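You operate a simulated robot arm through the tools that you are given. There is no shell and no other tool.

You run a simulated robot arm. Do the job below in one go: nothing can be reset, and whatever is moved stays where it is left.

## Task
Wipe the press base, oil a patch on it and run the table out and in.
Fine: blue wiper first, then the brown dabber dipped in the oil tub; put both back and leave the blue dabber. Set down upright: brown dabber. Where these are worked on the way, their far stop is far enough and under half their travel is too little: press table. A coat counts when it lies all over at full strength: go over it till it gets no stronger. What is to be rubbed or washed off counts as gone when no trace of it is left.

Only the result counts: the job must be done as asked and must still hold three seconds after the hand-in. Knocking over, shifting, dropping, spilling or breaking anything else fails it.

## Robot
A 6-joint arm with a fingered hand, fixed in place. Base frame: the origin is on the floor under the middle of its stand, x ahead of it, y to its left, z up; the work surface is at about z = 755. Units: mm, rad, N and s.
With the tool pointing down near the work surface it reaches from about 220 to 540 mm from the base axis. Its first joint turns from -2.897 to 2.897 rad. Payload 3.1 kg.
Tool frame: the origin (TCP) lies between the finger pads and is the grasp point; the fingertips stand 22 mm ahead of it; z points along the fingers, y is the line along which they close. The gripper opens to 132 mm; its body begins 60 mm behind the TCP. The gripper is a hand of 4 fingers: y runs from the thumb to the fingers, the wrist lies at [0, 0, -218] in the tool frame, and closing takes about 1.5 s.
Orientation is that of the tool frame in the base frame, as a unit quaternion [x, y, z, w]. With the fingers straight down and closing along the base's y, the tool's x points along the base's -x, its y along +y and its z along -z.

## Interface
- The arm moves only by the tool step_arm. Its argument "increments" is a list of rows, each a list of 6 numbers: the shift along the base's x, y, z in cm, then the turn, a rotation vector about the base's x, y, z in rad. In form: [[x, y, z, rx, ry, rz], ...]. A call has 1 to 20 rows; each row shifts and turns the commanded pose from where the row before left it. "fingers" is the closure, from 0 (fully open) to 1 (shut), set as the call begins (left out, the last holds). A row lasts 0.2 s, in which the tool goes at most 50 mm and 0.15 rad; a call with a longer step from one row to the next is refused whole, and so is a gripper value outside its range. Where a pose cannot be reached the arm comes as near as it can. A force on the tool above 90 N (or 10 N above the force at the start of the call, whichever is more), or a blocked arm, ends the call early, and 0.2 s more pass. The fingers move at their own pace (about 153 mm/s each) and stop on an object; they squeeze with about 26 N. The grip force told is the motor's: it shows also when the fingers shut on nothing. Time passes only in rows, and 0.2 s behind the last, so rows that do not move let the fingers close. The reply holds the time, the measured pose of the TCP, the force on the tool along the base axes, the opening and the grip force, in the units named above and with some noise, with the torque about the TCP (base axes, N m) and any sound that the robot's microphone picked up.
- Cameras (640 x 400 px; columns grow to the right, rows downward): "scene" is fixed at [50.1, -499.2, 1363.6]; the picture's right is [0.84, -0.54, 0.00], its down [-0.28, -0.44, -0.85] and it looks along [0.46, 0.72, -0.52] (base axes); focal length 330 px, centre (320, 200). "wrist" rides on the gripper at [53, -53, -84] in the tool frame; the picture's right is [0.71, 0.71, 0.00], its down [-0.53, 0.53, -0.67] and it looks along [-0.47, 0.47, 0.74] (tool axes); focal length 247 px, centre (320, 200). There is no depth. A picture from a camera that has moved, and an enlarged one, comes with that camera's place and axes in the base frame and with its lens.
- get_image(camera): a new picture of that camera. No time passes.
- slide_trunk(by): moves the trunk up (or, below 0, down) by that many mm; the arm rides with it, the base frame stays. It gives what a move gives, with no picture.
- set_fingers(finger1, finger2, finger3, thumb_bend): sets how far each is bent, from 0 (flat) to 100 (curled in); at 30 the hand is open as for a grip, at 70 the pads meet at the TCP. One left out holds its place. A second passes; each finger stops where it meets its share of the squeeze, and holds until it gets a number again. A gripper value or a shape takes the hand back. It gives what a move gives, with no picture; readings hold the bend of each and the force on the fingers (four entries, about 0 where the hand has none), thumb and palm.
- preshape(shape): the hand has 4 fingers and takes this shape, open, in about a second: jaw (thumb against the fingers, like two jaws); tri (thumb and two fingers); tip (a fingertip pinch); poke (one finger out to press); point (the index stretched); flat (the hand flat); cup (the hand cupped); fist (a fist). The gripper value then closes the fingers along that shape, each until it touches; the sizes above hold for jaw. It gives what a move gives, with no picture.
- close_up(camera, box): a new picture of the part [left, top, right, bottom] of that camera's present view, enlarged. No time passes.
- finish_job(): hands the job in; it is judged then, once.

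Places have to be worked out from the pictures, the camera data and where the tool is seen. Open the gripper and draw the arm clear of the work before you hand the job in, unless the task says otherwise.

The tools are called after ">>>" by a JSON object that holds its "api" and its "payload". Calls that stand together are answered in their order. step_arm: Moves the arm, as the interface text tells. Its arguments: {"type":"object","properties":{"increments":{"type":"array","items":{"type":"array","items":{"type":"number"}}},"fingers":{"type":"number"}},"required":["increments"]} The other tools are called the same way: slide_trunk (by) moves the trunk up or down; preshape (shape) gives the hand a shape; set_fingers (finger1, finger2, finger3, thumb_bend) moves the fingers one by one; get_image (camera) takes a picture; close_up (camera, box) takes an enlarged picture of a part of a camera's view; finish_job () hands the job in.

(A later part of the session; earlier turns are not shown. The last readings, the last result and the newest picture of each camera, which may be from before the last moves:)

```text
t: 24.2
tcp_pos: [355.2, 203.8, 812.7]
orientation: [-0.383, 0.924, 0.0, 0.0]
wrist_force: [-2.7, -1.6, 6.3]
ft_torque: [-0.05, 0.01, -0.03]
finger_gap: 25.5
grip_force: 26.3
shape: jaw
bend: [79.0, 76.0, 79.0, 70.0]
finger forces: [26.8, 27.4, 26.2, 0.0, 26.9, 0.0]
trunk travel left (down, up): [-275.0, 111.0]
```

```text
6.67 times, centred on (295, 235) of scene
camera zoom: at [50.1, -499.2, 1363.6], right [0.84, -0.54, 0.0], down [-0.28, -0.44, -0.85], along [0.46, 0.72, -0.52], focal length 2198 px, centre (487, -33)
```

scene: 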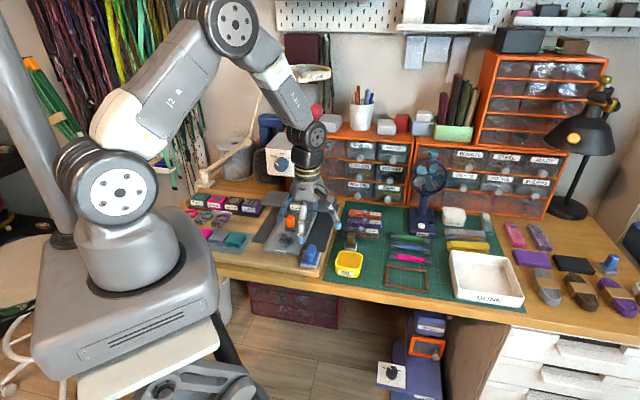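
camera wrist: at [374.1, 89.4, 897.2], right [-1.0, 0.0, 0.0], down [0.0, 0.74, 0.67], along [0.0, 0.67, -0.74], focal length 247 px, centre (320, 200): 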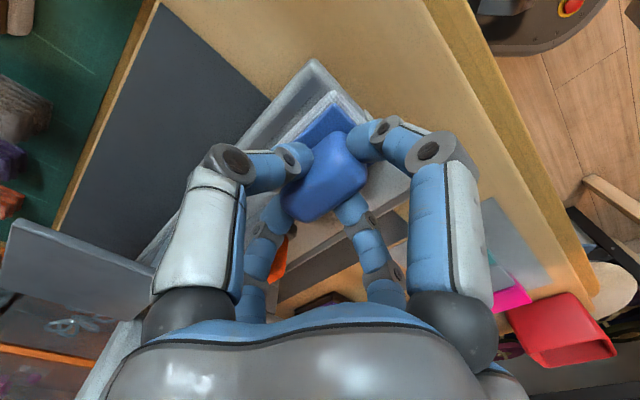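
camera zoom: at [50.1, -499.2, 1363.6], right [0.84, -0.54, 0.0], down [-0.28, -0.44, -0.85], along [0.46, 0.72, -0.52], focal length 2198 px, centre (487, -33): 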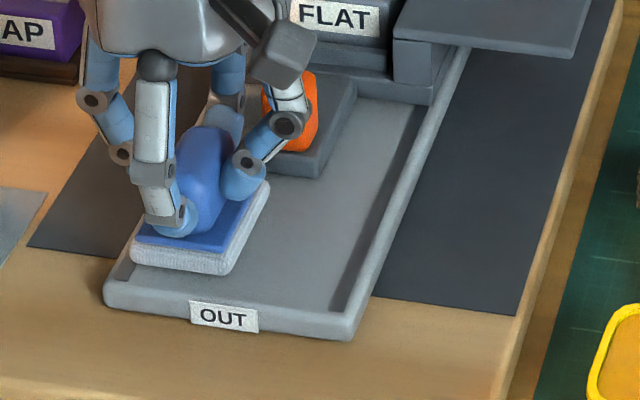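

The left side is clear past the knob. I stroke back and forth along this side, then sweep back across the middle at the permitted depth.

>>> {"api": "step_arm", "payload": {"increments": [[0.45, 0.45, -0.04, 0, 0, 0], [0.45, 0.45, 0, 0, 0, 0], [-0.65, -0.65, 0, 0, 0, 0], [-0.65, -0.65, 0, 0, 0, 0], [-0.65, -0.65, 0, 0, 0, 0], [0.65, 0.65, 0, 0, 0, 0], [0.65, 0.65, 0, 0, 0, 0], [0.65, 0.65, 0, 0, 0, 0], [-0.65, -0.65, 0, 0, 0, 0], [-0.65, -0.65, 0, 0, 0, 0], [-0.65, -0.65, 0, 0, 0, 0], [0, 0, 0, 0, 0, 0]]}}

>>> {"api": "step_arm", "payload": {"increments": [[0.566, -0.566, 0, 0, 0, 0], [0.566, -0.566, 0, 0, 0, 0], [0.566, -0.566, 0, 0, 0, 0], [0.566, -0.566, 0, 0, 0, 0], [0.566, -0.566, 0, 0, 0, 0], [-0.566, 0.566, 0, 0, 0, 0], [-0.566, 0.566, 0, 0, 0, 0], [-0.566, 0.566, 0, 0, 0, 0], [-0.566, 0.566, 0, 0, 0, 0], [0.566, -0.566, 0, 0, 0, 0], [0.566, -0.566, 0, 0, 0, 0], [0.566, -0.566, 0, 0, 0, 0], [0.566, -0.566, 0, 0, 0, 0], [0, 0, 0, 0, 0, 0]]}}

>>> {"api": "close_up", "payload": {"camera": "scene", "box": [265, 205, 325, 265]}}

```text
t: 26.8
tcp_pos: [347.1, 194.2, 814.9]
orientation: [-0.382, 0.924, 0.0, 0.0]
wrist_force: [0.0, 0.1, -0.3]
ft_torque: [0.01, 0.01, 0.0]
finger_gap: 25.4
grip_force: 25.6
shape: jaw
bend: [79.0, 76.0, 79.0, 70.0]
finger forces: [25.8, 26.7, 26.4, 0.1, 26.6, 0.0]
trunk travel left (down, up): [-275.0, 111.0]
```

```text
t: 29.8
tcp_pos: [374.2, 165.6, 813.6]
orientation: [-0.383, 0.924, 0.0, 0.001]
wrist_force: [-3.2, 3.2, 8.7]
ft_torque: [0.03, 0.07, 0.0]
finger_gap: 25.5
grip_force: 26.2
shape: jaw
bend: [79.0, 76.0, 79.0, 70.0]
finger forces: [26.0, 28.2, 26.7, 0.0, 26.4, 0.0]
trunk travel left (down, up): [-275.0, 111.0]
```

```text
6.67 times, centred on (295, 235) of scene
camera zoom: at [50.1, -499.2, 1363.6], right [0.84, -0.54, 0.0], down [-0.28, -0.44, -0.85], along [0.46, 0.72, -0.52], focal length 2198 px, centre (487, -33)
```

zoom: 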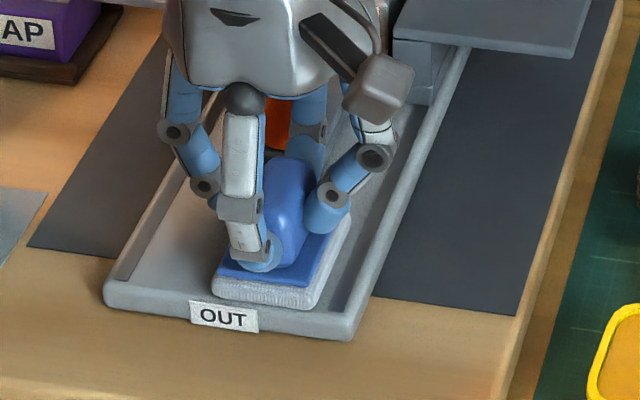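

I lift off and move the wiper back toward its home spot so the scene camera can see the tray floor.

>>> {"api": "step_arm", "payload": {"increments": [[0, 0, 1.5, 0, 0, 0], [0, 0, 1.5, 0, 0, 0], [0, -1.5, 1.0, 0, 0, 0], [0.7, -3.0, 0, 0, 0, 0], [0.7, -3.0, 0, 0, 0, 0], [0, 0, 0, 0, 0, 0]]}}

>>> {"api": "close_up", "payload": {"camera": "scene", "box": [260, 195, 330, 265]}}

>>> {"api": "get_image", "payload": {"camera": "wrist"}}

```text
t: 31.2
tcp_pos: [386.4, 90.7, 854.5]
orientation: [-0.382, 0.924, 0.0, 0.0]
wrist_force: [-0.8, 0.3, -0.7]
ft_torque: [0.03, -0.01, -0.02]
finger_gap: 25.5
grip_force: 25.6
shape: jaw
bend: [79.0, 76.0, 79.0, 70.0]
finger forces: [25.6, 26.6, 26.4, 0.0, 26.4, 0.1]
trunk travel left (down, up): [-275.0, 111.0]
```

```text
5.71 times, centred on (295, 230) of scene
camera zoom: at [50.1, -499.2, 1363.6], right [0.84, -0.54, 0.0], down [-0.28, -0.44, -0.85], along [0.46, 0.72, -0.52], focal length 1884 px, centre (463, 29)
```

zoom: 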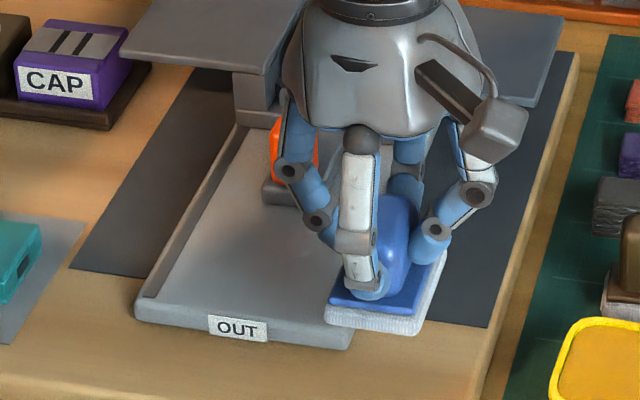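

```text
taken
camera wrist: at [387.1, 16.7, 936.0], right [-1.0, 0.0, 0.0], down [0.0, 0.74, 0.67], along [0.0, 0.67, -0.74], focal length 247 px, centre (320, 200)
```

wrist: 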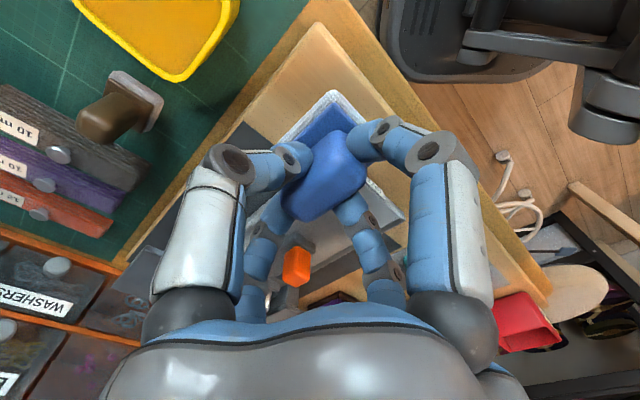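

What I can see of the floor looks clean. I shift the hand right, well above everything, to uncover the whole tray.

>>> {"api": "step_arm", "payload": {"increments": [[2.1, -1.8, 1.5, 0, 0, 0], [2.1, -1.8, 1.5, 0, 0, 0], [2.1, -1.8, 0, 0, 0, 0], [2.1, -1.8, 0, 0, 0, 0], [0, 0, 0, 0, 0, 0]]}}

>>> {"api": "close_up", "payload": {"camera": "scene", "box": [260, 195, 330, 265]}}

>>> {"api": "close_up", "payload": {"camera": "scene", "box": [270, 210, 320, 255]}}

```text
t: 32.4
tcp_pos: [475.4, 18.4, 881.2]
orientation: [-0.382, 0.924, 0.0, 0.0]
wrist_force: [0.4, 0.5, -0.5]
ft_torque: [0.01, -0.03, -0.03]
finger_gap: 25.5
grip_force: 25.7
shape: jaw
bend: [79.0, 76.0, 79.0, 70.0]
finger forces: [25.5, 26.4, 26.3, 0.1, 26.4, 0.0]
trunk travel left (down, up): [-275.0, 111.0]
```

```text
5.71 times, centred on (295, 230) of scene
camera zoom: at [50.1, -499.2, 1363.6], right [0.84, -0.54, 0.0], down [-0.28, -0.44, -0.85], along [0.46, 0.72, -0.52], focal length 1884 px, centre (463, 29)
```

zoom: 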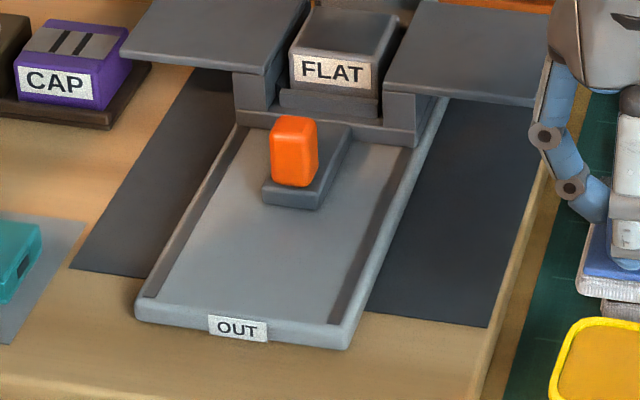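

```text
8.89 times, centred on (295, 232) of scene
camera zoom: at [50.1, -499.2, 1363.6], right [0.84, -0.54, 0.0], down [-0.28, -0.44, -0.85], along [0.46, 0.72, -0.52], focal length 2930 px, centre (542, -89)
```

zoom: 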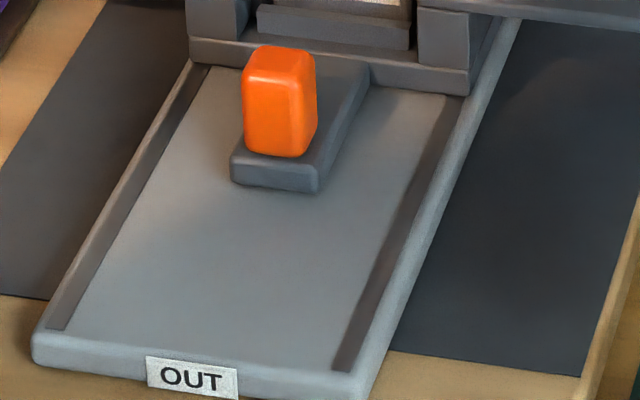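

>>> {"api": "close_up", "payload": {"camera": "scene", "box": [274, 222, 298, 240]}}

>>> {"api": "close_up", "payload": {"camera": "scene", "box": [290, 222, 314, 240]}}

>>> {"api": "close_up", "payload": {"camera": "scene", "box": [272, 234, 310, 254]}}

```text
16.00 times, centred on (286, 231) of scene
camera zoom: at [50.1, -499.2, 1363.6], right [0.84, -0.54, 0.0], down [-0.28, -0.44, -0.85], along [0.46, 0.72, -0.52], focal length 5275 px, centre (864, -296)
```

zoom: 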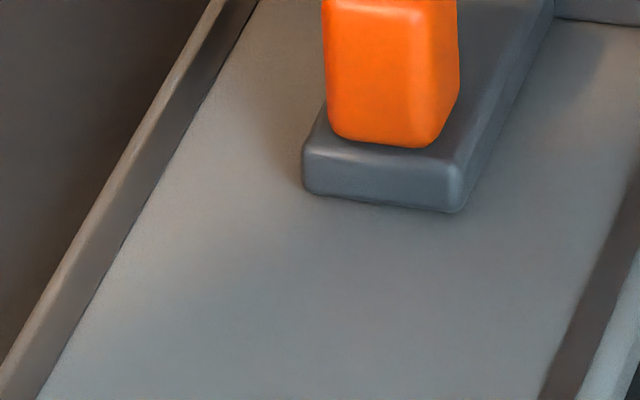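

```text
16.00 times, centred on (302, 231) of scene
camera zoom: at [50.1, -499.2, 1363.6], right [0.84, -0.54, 0.0], down [-0.28, -0.44, -0.85], along [0.46, 0.72, -0.52], focal length 5275 px, centre (608, -296)
```

zoom: 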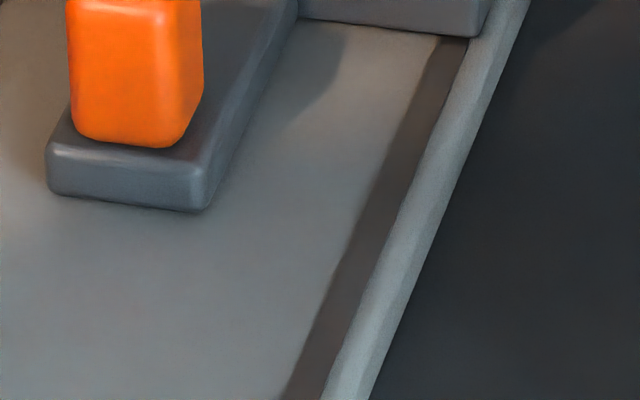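

```text
16.00 times, centred on (291, 244) of scene
camera zoom: at [50.1, -499.2, 1363.6], right [0.84, -0.54, 0.0], down [-0.28, -0.44, -0.85], along [0.46, 0.72, -0.52], focal length 5275 px, centre (784, -504)
```

zoom: 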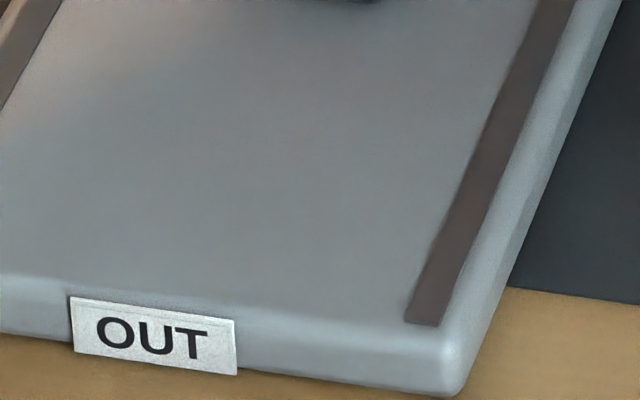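

The base is clean with no trace left. It turns out to be a flat slab with its top at z≈771; the floor between the strips runs l = -174 to -86, and the knob plate starts at n≈439. I take the wiper back to its home spot at about (396.8, 86.9).

>>> {"api": "step_arm", "payload": {"increments": [[-1.965, 1.71, -0.8, 0, 0, 0], [-1.965, 1.71, -0.8, 0, 0, 0], [-1.965, 1.71, -0.8, 0, 0, 0], [-1.965, 1.71, -0.7, 0, 0, 0], [0, 0, -1.5, 0, 0, 0], [0, 0, -1.5, 0, 0, 0], [0, 0, 0, 0, 0, 0]]}}

>>> {"api": "get_image", "payload": {"camera": "wrist"}}

```text
t: 34.0
tcp_pos: [394.3, 88.7, 820.1]
orientation: [-0.382, 0.924, 0.0, 0.0]
wrist_force: [0.1, 0.4, -0.8]
ft_torque: [-0.01, 0.01, -0.02]
finger_gap: 25.4
grip_force: 26.4
shape: jaw
bend: [79.0, 76.0, 79.0, 70.0]
finger forces: [25.2, 26.4, 26.0, 0.0, 26.4, 0.1]
trunk travel left (down, up): [-275.0, 111.0]
```

```text
taken
camera wrist: at [393.6, 13.0, 904.9], right [-1.0, 0.0, 0.0], down [0.0, 0.74, 0.67], along [0.0, 0.67, -0.74], focal length 247 px, centre (320, 200)
```

wrist: 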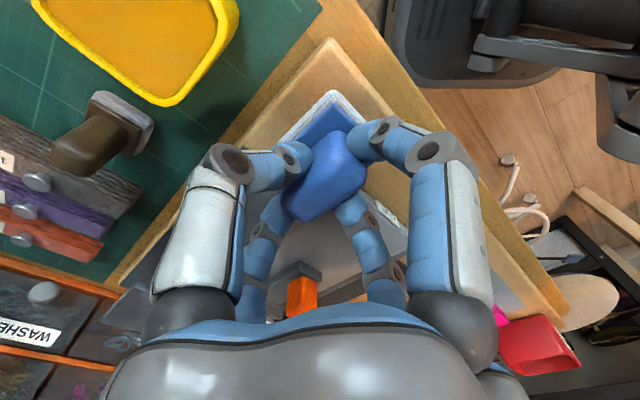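

I correct by +2.6 mm in x and -1 mm in y, then lower onto the board gently.

>>> {"api": "step_arm", "payload": {"increments": [[0.26, -0.1, -0.5, 0, 0, 0], [0, 0, -0.6, 0, 0, 0], [0, 0, -0.5, 0, 0, 0], [0, 0, 0, 0, 0, 0]]}}

>>> {"api": "step_arm", "payload": {"increments": [[0, 0, -0.15, 0, 0, 0], [0, 0, -0.15, 0, 0, 0], [0, 0, 0, 0, 0, 0]]}}

```text
t: 35.0
tcp_pos: [397.6, 86.2, 805.5]
orientation: [-0.383, 0.924, 0.0, 0.0]
wrist_force: [0.8, -0.9, -0.2]
ft_torque: [0.01, -0.04, -0.05]
finger_gap: 25.5
grip_force: 26.0
shape: jaw
bend: [79.0, 76.0, 79.0, 70.0]
finger forces: [25.2, 26.4, 26.1, 0.0, 26.4, 0.0]
trunk travel left (down, up): [-275.0, 111.0]
```

```text
t: 35.8
tcp_pos: [396.5, 85.8, 802.5]
orientation: [-0.382, 0.924, 0.0, 0.0]
wrist_force: [0.3, -0.8, 0.2]
ft_torque: [0.0, 0.0, 0.01]
finger_gap: 25.6
grip_force: 26.1
shape: jaw
bend: [79.0, 76.0, 79.0, 70.0]
finger forces: [25.3, 26.4, 26.0, 0.0, 26.3, 0.0]
trunk travel left (down, up): [-275.0, 111.0]
```

>>> {"api": "step_arm", "payload": {"increments": [[0, 0.05, -0.1, 0, 0, 0], [0, 0, -0.1, 0, 0, 0], [0, 0, 0, 0, 0, 0]]}}

>>> {"api": "close_up", "payload": {"camera": "scene", "box": [270, 210, 350, 280]}}

```text
t: 36.6
tcp_pos: [395.7, 86.2, 799.6]
orientation: [-0.383, 0.924, -0.001, 0.0]
wrist_force: [0.2, -0.5, -0.8]
ft_torque: [-0.02, -0.01, 0.03]
finger_gap: 25.2
grip_force: 25.9
shape: jaw
bend: [79.0, 76.0, 79.0, 70.0]
finger forces: [25.2, 26.4, 26.0, 0.1, 26.3, 0.1]
trunk travel left (down, up): [-275.0, 111.0]
```

```text
5.71 times, centred on (310, 245) of scene
camera zoom: at [50.1, -499.2, 1363.6], right [0.84, -0.54, 0.0], down [-0.28, -0.44, -0.85], along [0.46, 0.72, -0.52], focal length 1884 px, centre (377, -57)
```

zoom: 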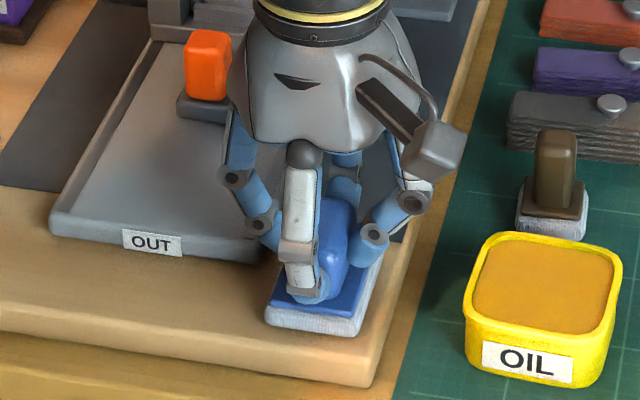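

The wiper is lined up with its old place but hasn't touched yet. I go down another 1–2 mm until I feel contact.

>>> {"api": "step_arm", "payload": {"increments": [[0.03, 0, -0.1, 0, 0, 0], [0, 0, 0, 0, 0, 0]]}}

>>> {"api": "step_arm", "payload": {"increments": [[0, 0, -0.1, 0, 0, 0], [0, 0, 0, 0, 0, 0]]}}

```text
t: 37.2
tcp_pos: [396.1, 86.8, 799.8]
orientation: [-0.382, 0.924, -0.001, 0.001]
wrist_force: [0.4, -0.2, 1.1]
ft_torque: [-0.01, 0.03, 0.03]
finger_gap: 25.4
grip_force: 25.9
shape: jaw
bend: [79.0, 76.0, 79.0, 70.0]
finger forces: [25.2, 26.4, 26.1, 0.0, 26.6, 0.1]
trunk travel left (down, up): [-275.0, 111.0]
```

```text
t: 37.8
tcp_pos: [395.5, 86.3, 799.5]
orientation: [-0.383, 0.924, 0.0, 0.002]
wrist_force: [2.2, 2.3, 15.7]
ft_torque: [-0.01, 0.0, 0.01]
finger_gap: 25.5
grip_force: 25.7
shape: jaw
bend: [79.0, 76.0, 79.0, 70.0]
finger forces: [25.1, 27.6, 27.2, 0.1, 27.7, 0.0]
trunk travel left (down, up): [-275.0, 111.0]
```

It is firmly on the board. I ease off 1 mm, open to the 53 mm gap, then rise before opening wider.

>>> {"api": "step_arm", "payload": {"increments": [[0, 0, 0.12, 0, 0, 0], [0, 0, 0, 0, 0, 0]]}}

>>> {"api": "step_arm", "payload": {"increments": [[0, 0, 0, 0, 0, 0], [0, 0, 0, 0, 0, 0], [0, 0, 0, 0, 0, 0], [0, 0, 0, 0, 0, 0]], "fingers": 0.6}}

>>> {"api": "get_image", "payload": {"camera": "wrist"}}

```text
t: 38.4
tcp_pos: [396.3, 86.7, 798.9]
orientation: [-0.383, 0.924, 0.0, 0.0]
wrist_force: [0.9, 0.3, 5.4]
ft_torque: [-0.03, -0.04, -0.03]
finger_gap: 25.3
grip_force: 26.2
shape: jaw
bend: [79.0, 76.0, 79.0, 70.0]
finger forces: [25.3, 26.6, 26.5, 0.1, 27.1, 0.1]
trunk travel left (down, up): [-275.0, 111.0]
```

```text
t: 39.4
tcp_pos: [396.9, 86.4, 798.5]
orientation: [-0.383, 0.924, 0.0, 0.0]
wrist_force: [1.4, -0.5, -0.2]
ft_torque: [0.01, 0.0, 0.01]
finger_gap: 52.7
grip_force: 0.0
shape: jaw
bend: [41.0, 41.0, 41.0, 70.0]
finger forces: [0.0, 0.0, 0.1, 0.1, 0.0, 0.1]
trunk travel left (down, up): [-275.0, 111.0]
```

```text
taken
camera wrist: at [396.2, 11.3, 883.3], right [-1.0, 0.0, 0.0], down [0.0, 0.74, 0.67], along [0.0, 0.67, -0.74], focal length 247 px, centre (320, 200)
```

wrist: 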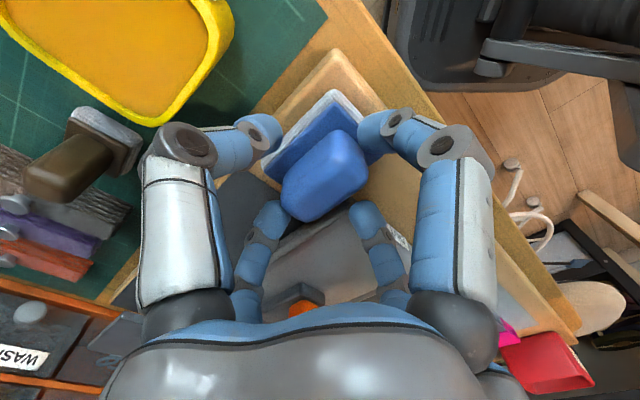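

It's released. I rise straight up and check that the wiper stayed.

>>> {"api": "step_arm", "payload": {"increments": [[0, 0, 1.0, 0, 0, 0], [0, 0, 1.5, 0, 0, 0], [0, 0, 2.0, 0, 0, 0], [0, 0, 3.0, 0, 0, 0], [0, 0, 2.5, 0, 0, 0], [0, 0, 0, 0, 0, 0]]}}

>>> {"api": "close_up", "payload": {"camera": "wrist", "box": [240, 40, 400, 140]}}

>>> {"api": "get_image", "payload": {"camera": "wrist"}}

```text
t: 40.8
tcp_pos: [398.1, 86.0, 898.9]
orientation: [-0.383, 0.924, 0.0, 0.001]
wrist_force: [0.2, -0.7, 0.5]
ft_torque: [0.05, 0.01, 0.03]
finger_gap: 52.3
grip_force: 0.1
shape: jaw
bend: [41.0, 41.0, 41.0, 70.0]
finger forces: [0.0, 0.1, 0.1, 0.0, 0.0, 0.0]
trunk travel left (down, up): [-275.0, 111.0]
```

```text
4.00 times, centred on (320, 90) of wrist
camera zoom: at [397.1, 11.0, 982.8], right [-1.0, 0.0, 0.0], down [0.0, 0.74, 0.67], along [0.0, 0.67, -0.74], focal length 988 px, centre (320, 640)
```

zoom: 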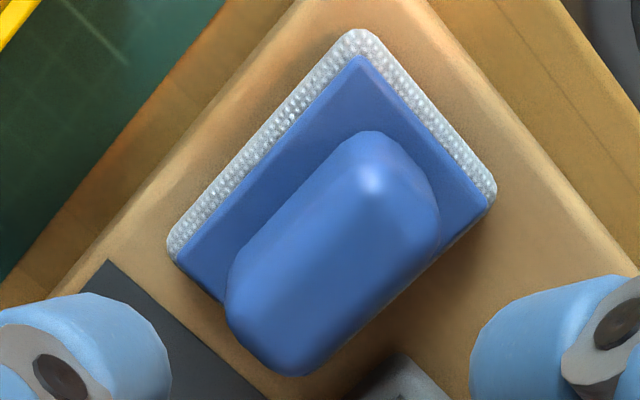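

```text
taken
camera wrist: at [397.1, 11.0, 982.8], right [-1.0, 0.0, 0.0], down [0.0, 0.74, 0.67], along [0.0, 0.67, -0.74], focal length 247 px, centre (320, 200)
```

wrist: 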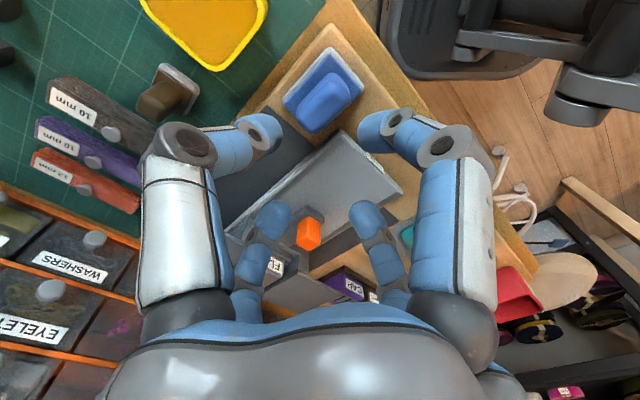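

The wiper is back within about 1 mm of where it stood. Next is the brown dabber, near (515, 75), so I move above it for a closer look.

>>> {"api": "step_arm", "payload": {"increments": [[2.8, -0.4, 0, 0, 0, 0], [2.8, -0.4, 0, 0, 0, 0], [2.8, -0.4, 0, 0, 0, 0], [2.6, -0.4, 0, 0, 0, 0], [0, 0, 0, 0, 0, 0]]}}

>>> {"api": "get_image", "payload": {"camera": "wrist"}}

>>> {"api": "close_up", "payload": {"camera": "wrist", "box": [220, 10, 420, 170]}}

>>> {"api": "close_up", "payload": {"camera": "scene", "box": [310, 200, 400, 285]}}

```text
t: 42.0
tcp_pos: [507.8, 68.7, 899.3]
orientation: [-0.383, 0.924, 0.0, 0.0]
wrist_force: [-0.1, -0.1, -0.5]
ft_torque: [-0.01, -0.01, 0.01]
finger_gap: 52.4
grip_force: 0.0
shape: jaw
bend: [41.0, 41.0, 41.0, 70.0]
finger forces: [0.0, 0.0, 0.0, 0.1, 0.1, 0.0]
trunk travel left (down, up): [-275.0, 111.0]
```

```text
taken
camera wrist: at [507.5, -5.3, 983.6], right [-1.0, 0.0, 0.0], down [0.0, 0.74, 0.67], along [0.0, 0.67, -0.74], focal length 247 px, centre (320, 200)
```

wrist: 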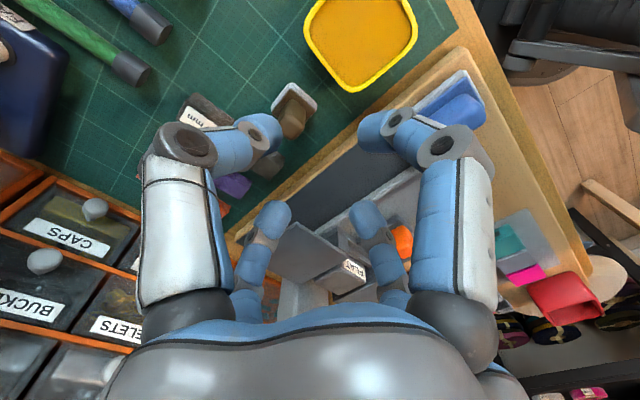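

```text
2.50 times, centred on (320, 90) of wrist
camera zoom: at [507.5, -5.3, 983.6], right [-1.0, 0.0, 0.0], down [0.0, 0.74, 0.67], along [0.0, 0.67, -0.74], focal length 617 px, centre (320, 475)
```

zoom: 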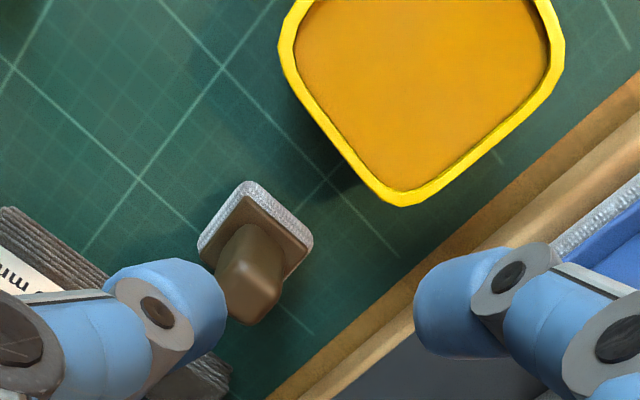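

```text
4.71 times, centred on (355, 242) of scene
camera zoom: at [50.1, -499.2, 1363.6], right [0.84, -0.54, 0.0], down [-0.28, -0.44, -0.85], along [0.46, 0.72, -0.52], focal length 1552 px, centre (155, 0)
```

zoom: 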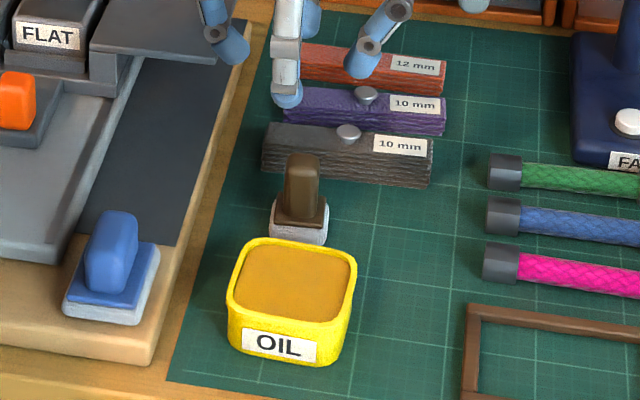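

The brown dabber's pad is about 30 x 30 mm, aligned with the bench. The two views agree best if the mat is at z≈745, which puts the dabber at about (532, 86), right at the edge of reach. I move over it and go lower to refine this.

>>> {"api": "step_arm", "payload": {"increments": [[0.85, 0.6, -1.2, 0, 0, 0], [0.85, 0.6, -1.2, 0, 0, 0], [0.8, 0.5, -1.2, 0, 0, 0], [0, 0, -1.2, 0, 0, 0], [0, 0, 0, 0, 0, 0]], "fingers": 0.6}}

>>> {"api": "get_image", "payload": {"camera": "wrist"}}

>>> {"api": "close_up", "payload": {"camera": "wrist", "box": [220, 10, 420, 170]}}

>>> {"api": "close_up", "payload": {"camera": "scene", "box": [310, 190, 400, 285]}}

```text
t: 43.2
tcp_pos: [534.1, 86.4, 852.3]
orientation: [-0.383, 0.924, 0.0, 0.0]
wrist_force: [0.8, -0.4, -0.2]
ft_torque: [-0.01, 0.04, -0.01]
finger_gap: 52.4
grip_force: 0.1
shape: jaw
bend: [41.0, 41.0, 41.0, 70.0]
finger forces: [0.0, 0.1, 0.0, 0.1, 0.0, 0.1]
trunk travel left (down, up): [-275.0, 111.0]
```

```text
taken
camera wrist: at [532.9, 11.8, 936.0], right [-1.0, 0.0, 0.0], down [0.0, 0.74, 0.67], along [0.0, 0.67, -0.74], focal length 247 px, centre (320, 200)
```

wrist: 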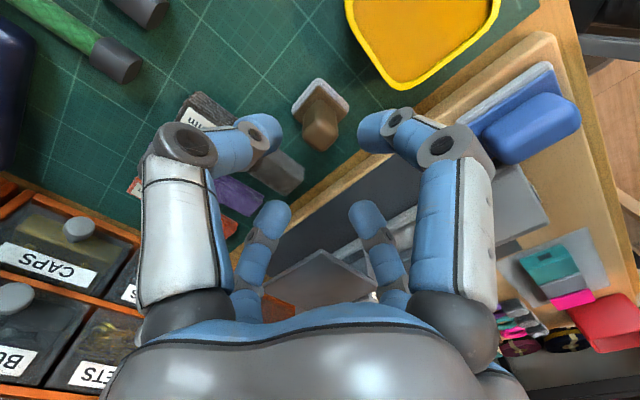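

```text
2.50 times, centred on (320, 90) of wrist
camera zoom: at [532.9, 11.8, 936.0], right [-1.0, 0.0, 0.0], down [0.0, 0.74, 0.67], along [0.0, 0.67, -0.74], focal length 617 px, centre (320, 475)
```

zoom: 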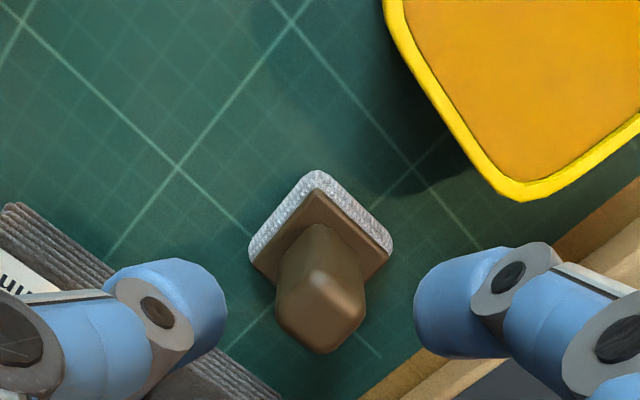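

```text
4.21 times, centred on (355, 238) of scene
camera zoom: at [50.1, -499.2, 1363.6], right [0.84, -0.54, 0.0], down [-0.28, -0.44, -0.85], along [0.46, 0.72, -0.52], focal length 1388 px, centre (173, 42)
```

zoom: 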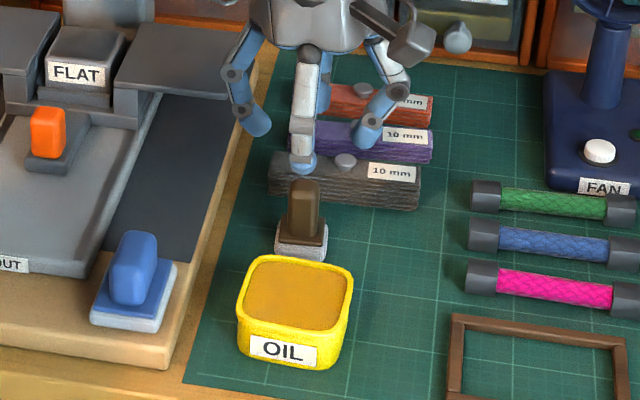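

Refined: the dabber's centre is at (532.8, 87.5) with the mat at z≈746, its handle is about 18 mm wide and its top is at z≈788. Leather strips lie close behind it, so I narrow the gap to 33 mm before going down.

>>> {"api": "step_arm", "payload": {"increments": [[0, 0.08, 0, 0, 0, 0], [0, 0, 0, 0, 0, 0], [0, 0, -1.5, 0, 0, 0], [0, 0, -1.5, 0, 0, 0], [0, 0, 0, 0, 0, 0]], "fingers": 0.75}}

>>> {"api": "get_image", "payload": {"camera": "wrist"}}

>>> {"api": "close_up", "payload": {"camera": "scene", "box": [320, 205, 390, 265]}}

```text
t: 44.4
tcp_pos: [530.8, 88.9, 821.8]
orientation: [-0.383, 0.924, 0.0, 0.0]
wrist_force: [0.1, 0.2, -0.8]
ft_torque: [0.01, -0.01, -0.01]
finger_gap: 33.2
grip_force: 0.1
shape: jaw
bend: [78.0, 78.0, 78.0, 70.0]
finger forces: [0.0, 0.0, 0.1, 0.1, 0.0, 0.0]
trunk travel left (down, up): [-275.0, 111.0]
```

```text
taken
camera wrist: at [530.3, 13.8, 905.7], right [-1.0, 0.0, 0.0], down [0.0, 0.74, 0.67], along [0.0, 0.67, -0.74], focal length 247 px, centre (320, 200)
```

wrist: 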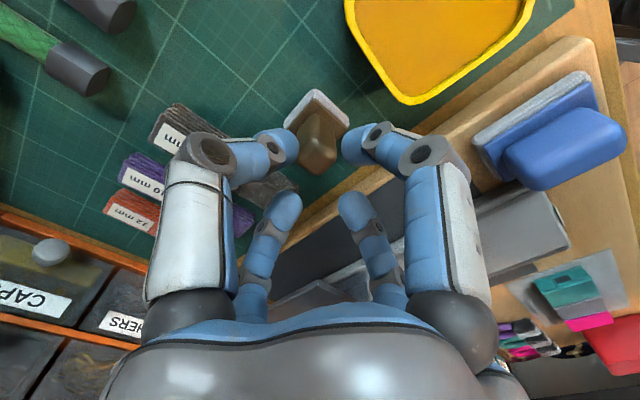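

```text
6.67 times, centred on (355, 235) of scene
camera zoom: at [50.1, -499.2, 1363.6], right [0.84, -0.54, 0.0], down [-0.28, -0.44, -0.85], along [0.46, 0.72, -0.52], focal length 2198 px, centre (87, -33)
```

zoom: 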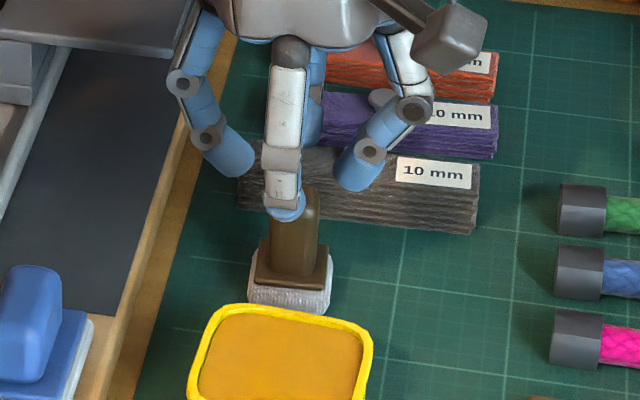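

>>> {"api": "close_up", "payload": {"camera": "wrist", "box": [250, 70, 390, 200]}}

```text
3.08 times, centred on (320, 135) of wrist
camera zoom: at [530.3, 13.8, 905.7], right [-1.0, 0.0, 0.0], down [0.0, 0.74, 0.67], along [0.0, 0.67, -0.74], focal length 760 px, centre (320, 400)
```

zoom: 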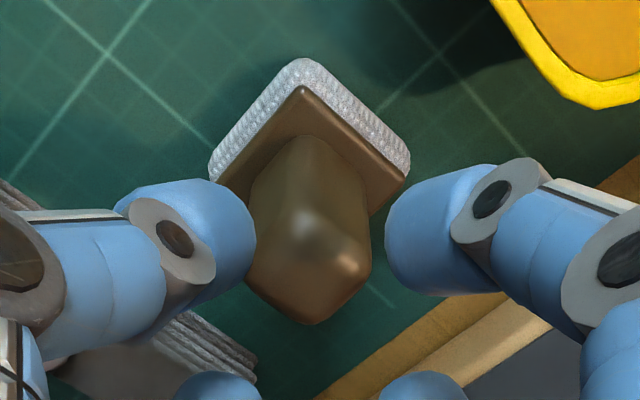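

The dabber's centre is confirmed at (532.7, 87.3). I shift +2.4, -1.5 mm and descend to z≈790.

>>> {"api": "step_arm", "payload": {"increments": [[0.24, -0.15, -0.6, 0, 0, 0], [0, 0, -0.8, 0, 0, 0], [0, 0, -0.8, 0, 0, 0], [0, 0, -0.6, 0, 0, 0], [0, 0, 0, 0, 0, 0]]}}

>>> {"api": "get_image", "payload": {"camera": "wrist"}}

>>> {"api": "close_up", "payload": {"camera": "scene", "box": [320, 205, 390, 265]}}

```text
t: 45.6
tcp_pos: [533.5, 86.4, 792.3]
orientation: [-0.382, 0.924, 0.0, -0.001]
wrist_force: [0.9, 0.4, -0.3]
ft_torque: [0.01, 0.03, 0.01]
finger_gap: 33.1
grip_force: 0.1
shape: jaw
bend: [78.0, 78.0, 78.0, 70.0]
finger forces: [0.0, 0.0, 0.0, 0.0, 0.0, 0.1]
trunk travel left (down, up): [-275.0, 111.0]
```

```text
taken
camera wrist: at [532.8, 12.0, 877.0], right [-1.0, 0.0, 0.0], down [0.0, 0.74, 0.67], along [0.0, 0.67, -0.74], focal length 247 px, centre (320, 200)
```

wrist: 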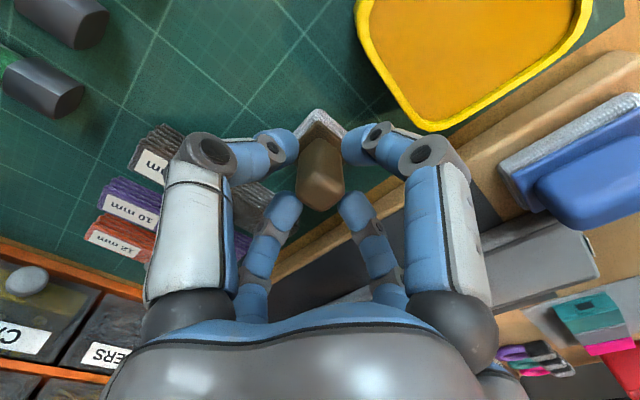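

```text
6.67 times, centred on (355, 235) of scene
camera zoom: at [50.1, -499.2, 1363.6], right [0.84, -0.54, 0.0], down [-0.28, -0.44, -0.85], along [0.46, 0.72, -0.52], focal length 2198 px, centre (87, -33)
```

zoom: 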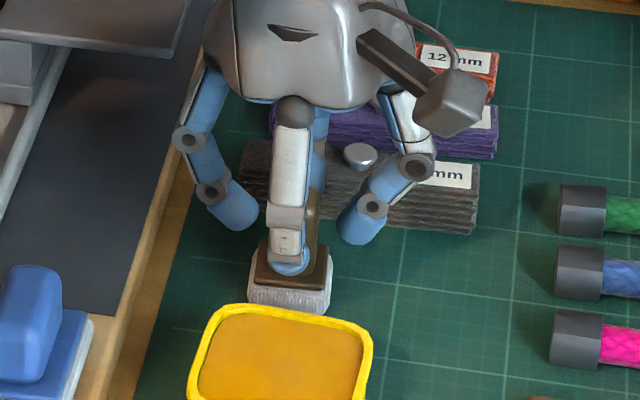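

The fingers surround the handle with no contact. I lower 4 mm more and close.

>>> {"api": "step_arm", "payload": {"increments": [[0, 0.05, -0.2, 0, 0, 0], [0, 0, -0.2, 0, 0, 0], [0, 0, 0, 0, 0, 0]]}}

>>> {"api": "step_arm", "payload": {"increments": [[0, 0, 0, 0, 0, 0], [0, 0, 0, 0, 0, 0], [0, 0, 0, 0, 0, 0], [0, 0, 0, 0, 0, 0], [0, 0, 0, 0, 0, 0]], "fingers": 1.0}}

>>> {"api": "get_image", "payload": {"camera": "wrist"}}

>>> {"api": "close_up", "payload": {"camera": "scene", "box": [320, 205, 390, 265]}}

```text
t: 46.4
tcp_pos: [534.6, 88.0, 789.3]
orientation: [-0.383, 0.924, 0.0, 0.0]
wrist_force: [-0.5, 0.3, -0.9]
ft_torque: [0.0, 0.02, 0.01]
finger_gap: 33.2
grip_force: 0.2
shape: jaw
bend: [78.0, 78.0, 78.0, 70.0]
finger forces: [0.0, 0.1, 0.0, 0.1, 0.1, 0.0]
trunk travel left (down, up): [-275.0, 111.0]
```

```text
t: 47.6
tcp_pos: [534.6, 87.7, 789.4]
orientation: [-0.382, 0.924, 0.0, 0.001]
wrist_force: [0.9, 0.5, 0.4]
ft_torque: [0.03, -0.02, -0.02]
finger_gap: 15.5
grip_force: 26.3
shape: jaw
bend: [75.0, 75.0, 75.0, 70.0]
finger forces: [22.9, 23.4, 23.1, 0.1, 23.5, 0.0]
trunk travel left (down, up): [-275.0, 111.0]
```

```text
taken
camera wrist: at [533.3, 12.7, 873.4], right [-1.0, 0.0, 0.0], down [0.0, 0.74, 0.67], along [0.0, 0.67, -0.74], focal length 247 px, centre (320, 200)
```

wrist: 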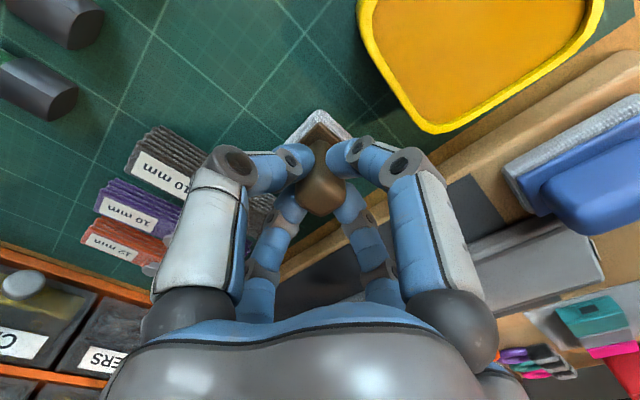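

```text
6.67 times, centred on (355, 235) of scene
camera zoom: at [50.1, -499.2, 1363.6], right [0.84, -0.54, 0.0], down [-0.28, -0.44, -0.85], along [0.46, 0.72, -0.52], focal length 2198 px, centre (87, -33)
```

zoom: 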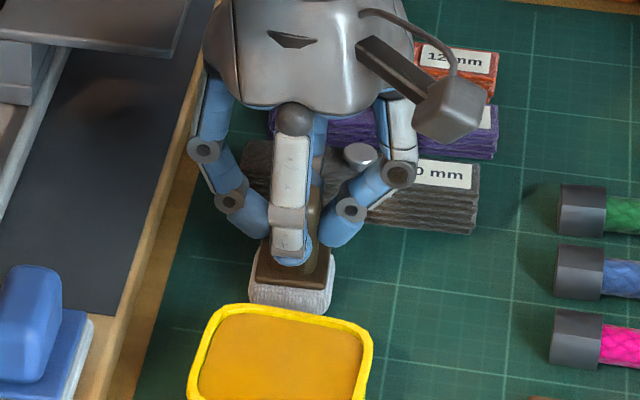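

The dabber is gripped at 15.5 mm. I lift it straight up 6 cm, clear of the tub rim, which I judge to be at z≈777.

>>> {"api": "step_arm", "payload": {"increments": [[0, 0, 0.6, 0, 0, 0], [0, 0, 1.2, 0, 0, 0], [0, 0, 1.5, 0, 0, 0], [0, 0, 1.5, 0, 0, 0], [0, 0, 1.2, 0, 0, 0], [0, 0, 0, 0, 0, 0]]}}

>>> {"api": "get_image", "payload": {"camera": "wrist"}}

>>> {"api": "close_up", "payload": {"camera": "scene", "box": [310, 190, 400, 285]}}

```text
t: 49.0
tcp_pos: [533.1, 86.6, 848.1]
orientation: [-0.382, 0.924, -0.001, 0.0]
wrist_force: [-0.3, 0.6, -1.5]
ft_torque: [-0.03, 0.01, 0.03]
finger_gap: 15.5
grip_force: 26.2
shape: jaw
bend: [75.0, 75.0, 75.0, 70.0]
finger forces: [22.9, 23.4, 23.1, 0.0, 23.3, 0.0]
trunk travel left (down, up): [-275.0, 111.0]
```

```text
taken
camera wrist: at [533.3, 11.8, 932.9], right [-1.0, 0.0, 0.0], down [0.0, 0.74, 0.67], along [0.0, 0.67, -0.74], focal length 247 px, centre (320, 200)
```

wrist: 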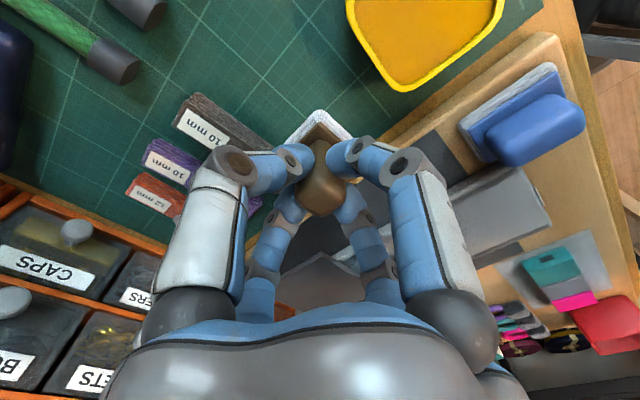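

```text
4.21 times, centred on (355, 238) of scene
camera zoom: at [50.1, -499.2, 1363.6], right [0.84, -0.54, 0.0], down [-0.28, -0.44, -0.85], along [0.46, 0.72, -0.52], focal length 1388 px, centre (173, 42)
```

zoom: 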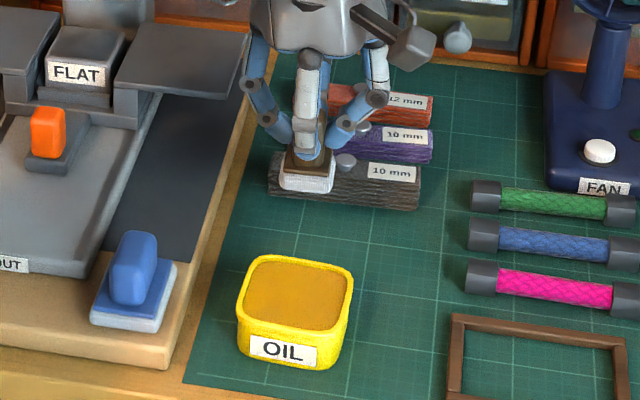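

The dabber is up clear. I carry it over the oil tub, near (479, 22), staying high to check alignment.

>>> {"api": "step_arm", "payload": {"increments": [[-1.8, -2.15, 0, 0, 0, 0], [-1.8, -2.15, 0, 0, 0, 0], [-1.8, -2.15, 0, 0, 0, 0], [0, 0, 0, 0, 0, 0]]}}

>>> {"api": "get_image", "payload": {"camera": "wrist"}}

>>> {"api": "close_up", "payload": {"camera": "scene", "box": [310, 215, 390, 285]}}

```text
t: 50.0
tcp_pos: [477.5, 21.0, 849.9]
orientation: [-0.382, 0.924, 0.0, 0.0]
wrist_force: [0.0, 0.4, -1.5]
ft_torque: [-0.03, 0.01, 0.02]
finger_gap: 15.3
grip_force: 26.2
shape: jaw
bend: [75.0, 75.0, 75.0, 70.0]
finger forces: [22.9, 23.4, 23.2, 0.1, 23.5, 0.0]
trunk travel left (down, up): [-275.0, 111.0]
```

```text
taken
camera wrist: at [477.5, -53.9, 932.6], right [-1.0, 0.0, 0.0], down [0.0, 0.74, 0.67], along [0.0, 0.67, -0.74], focal length 247 px, centre (320, 200)
```

wrist: 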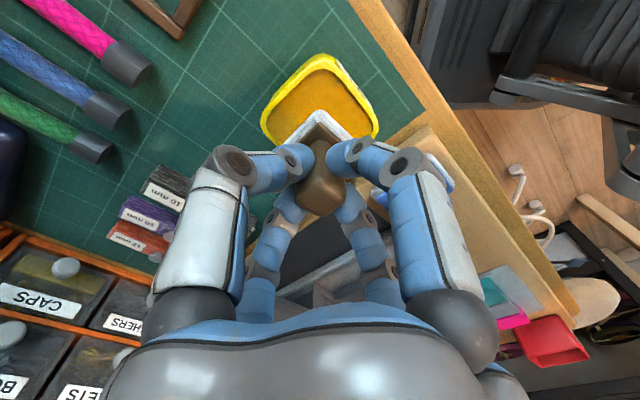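

```text
5.71 times, centred on (350, 250) of scene
camera zoom: at [50.1, -499.2, 1363.6], right [0.84, -0.54, 0.0], down [-0.28, -0.44, -0.85], along [0.46, 0.72, -0.52], focal length 1884 px, centre (149, -86)
```

zoom: 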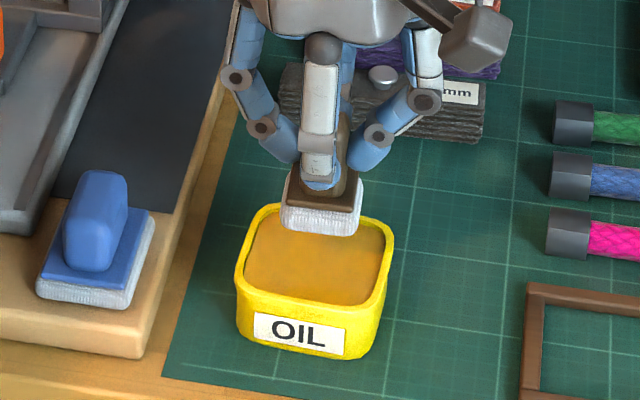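

>>> {"api": "close_up", "payload": {"camera": "wrist", "box": [240, 40, 400, 150]}}

```text
3.64 times, centred on (320, 95) of wrist
camera zoom: at [477.5, -53.9, 932.6], right [-1.0, 0.0, 0.0], down [0.0, 0.74, 0.67], along [0.0, 0.67, -0.74], focal length 898 px, centre (320, 582)
```

zoom: 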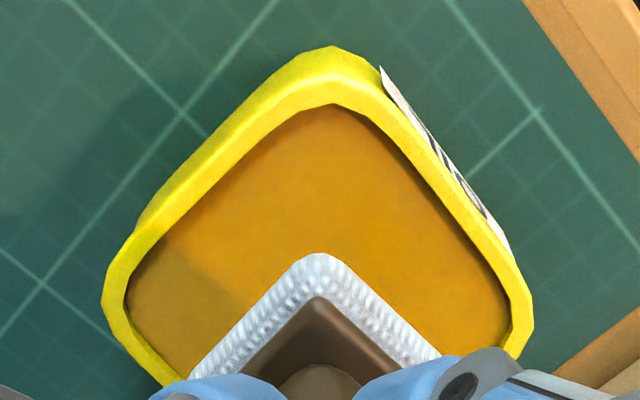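

The pad is centred over the tub's opening, which I place at (477, 20). I lower to just above the oil, then in small steps.

>>> {"api": "step_arm", "payload": {"increments": [[0, 0, -1.0, 0, 0, 0], [0, 0, -1.0, 0, 0, 0], [0, 0, -0.8, 0, 0, 0], [0, 0, 0, 0, 0, 0]]}}

>>> {"api": "step_arm", "payload": {"increments": [[0, 0, -0.3, 0, 0, 0], [0, 0, -0.2, 0, 0, 0], [0, 0, 0, 0, 0, 0]]}}

>>> {"api": "close_up", "payload": {"camera": "scene", "box": [310, 215, 390, 285]}}

```text
t: 51.0
tcp_pos: [479.2, 22.8, 820.6]
orientation: [-0.383, 0.924, 0.001, 0.001]
wrist_force: [-0.5, 0.0, 0.4]
ft_torque: [0.0, -0.01, -0.01]
finger_gap: 15.6
grip_force: 26.6
shape: jaw
bend: [75.0, 75.0, 75.0, 70.0]
finger forces: [22.9, 23.4, 23.3, 0.1, 23.4, 0.0]
trunk travel left (down, up): [-275.0, 111.0]
```

```text
t: 51.8
tcp_pos: [478.6, 21.5, 816.8]
orientation: [-0.383, 0.924, -0.001, 0.001]
wrist_force: [0.6, -0.6, 11.6]
ft_torque: [0.02, -0.04, -0.01]
finger_gap: 15.5
grip_force: 25.6
shape: jaw
bend: [75.0, 75.0, 75.0, 70.0]
finger forces: [24.6, 25.0, 25.0, 0.0, 25.6, 0.1]
trunk travel left (down, up): [-275.0, 111.0]
```

```text
5.71 times, centred on (350, 250) of scene
camera zoom: at [50.1, -499.2, 1363.6], right [0.84, -0.54, 0.0], down [-0.28, -0.44, -0.85], along [0.46, 0.72, -0.52], focal length 1884 px, centre (149, -86)
```

zoom: 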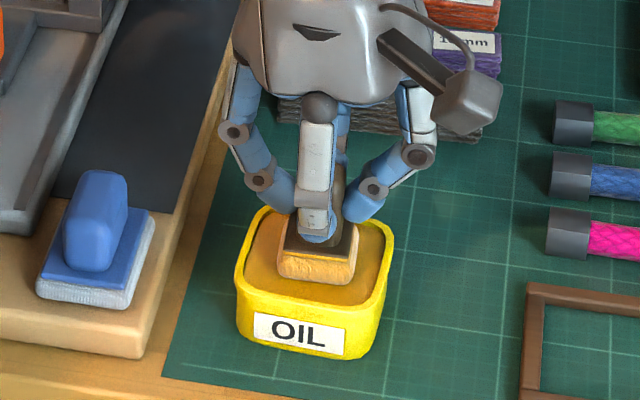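

The pad rests on the oil at about 12 N and has turned amber, so it has soaked it up. I lift it out high enough to pass over the wiper and carry it to the press base.

>>> {"api": "step_arm", "payload": {"increments": [[0, 0, 0.5, 0, 0, 0], [0, 0, 1.5, 0, 0, 0], [0, 0, 2.0, 0, 0, 0], [0, 0, 1.5, 0, 0, 0], [0, 0, 0, 0, 0, 0]]}}

>>> {"api": "close_up", "payload": {"camera": "scene", "box": [310, 195, 390, 285]}}

```text
t: 53.0
tcp_pos: [480.2, 22.7, 871.4]
orientation: [-0.382, 0.924, 0.0, 0.0]
wrist_force: [-0.6, 0.2, -0.3]
ft_torque: [0.02, -0.01, 0.03]
finger_gap: 15.6
grip_force: 25.9
shape: jaw
bend: [75.0, 75.0, 75.0, 70.0]
finger forces: [24.0, 24.5, 24.4, 0.1, 24.2, 0.0]
trunk travel left (down, up): [-275.0, 111.0]
```

```text
4.44 times, centred on (350, 240) of scene
camera zoom: at [50.1, -499.2, 1363.6], right [0.84, -0.54, 0.0], down [-0.28, -0.44, -0.85], along [0.46, 0.72, -0.52], focal length 1465 px, centre (187, 22)
```

zoom: 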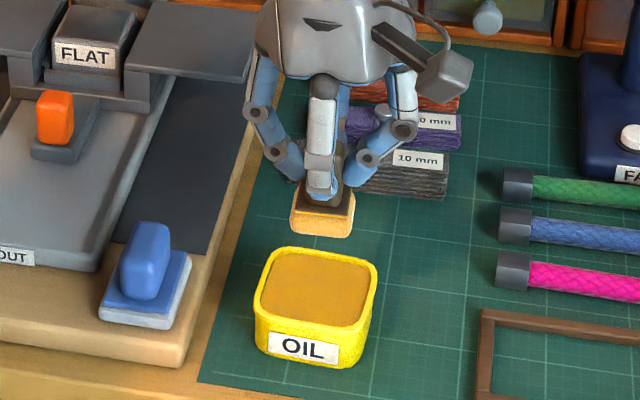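

The pad is loaded with oil and not dripping. I carry it over to the clean base at about (358, 172) and descend partway.

>>> {"api": "step_arm", "payload": {"increments": [[-2.44, 3.0, 0, 0, 0, 0], [-2.44, 3.0, 0, 0, 0, 0], [-2.44, 3.0, 0, 0, 0, 0], [-2.44, 3.0, 0, 0, 0, 0], [-2.44, 3.0, 0, 0, 0, 0], [0, 0, -1.5, 0, 0, 0], [0, 0, -1.5, 0, 0, 0], [0, 0, -1.5, 0, 0, 0], [0, 0, 0, 0, 0, 0]]}}

>>> {"api": "get_image", "payload": {"camera": "wrist"}}

>>> {"api": "close_up", "payload": {"camera": "scene", "box": [265, 205, 325, 265]}}

```text
t: 55.0
tcp_pos: [359.0, 171.5, 826.4]
orientation: [-0.382, 0.924, 0.0, 0.0]
wrist_force: [0.5, 0.5, -0.4]
ft_torque: [-0.01, -0.04, -0.02]
finger_gap: 15.5
grip_force: 25.9
shape: jaw
bend: [75.0, 75.0, 75.0, 70.0]
finger forces: [23.4, 24.4, 23.9, 0.0, 24.3, 0.0]
trunk travel left (down, up): [-275.0, 111.0]
```

```text
taken
camera wrist: at [357.7, 97.6, 909.6], right [-1.0, 0.0, 0.0], down [0.0, 0.74, 0.67], along [0.0, 0.67, -0.74], focal length 247 px, centre (320, 200)
```

wrist: 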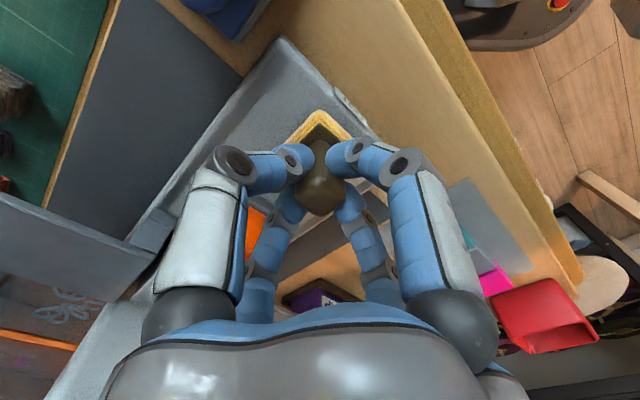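

```text
6.67 times, centred on (295, 235) of scene
camera zoom: at [50.1, -499.2, 1363.6], right [0.84, -0.54, 0.0], down [-0.28, -0.44, -0.85], along [0.46, 0.72, -0.52], focal length 2198 px, centre (487, -33)
```

zoom: 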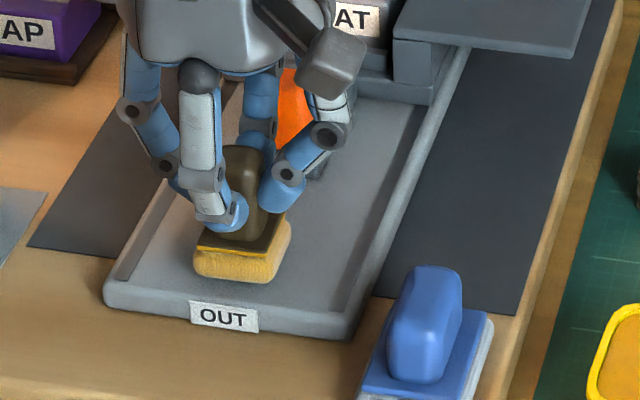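

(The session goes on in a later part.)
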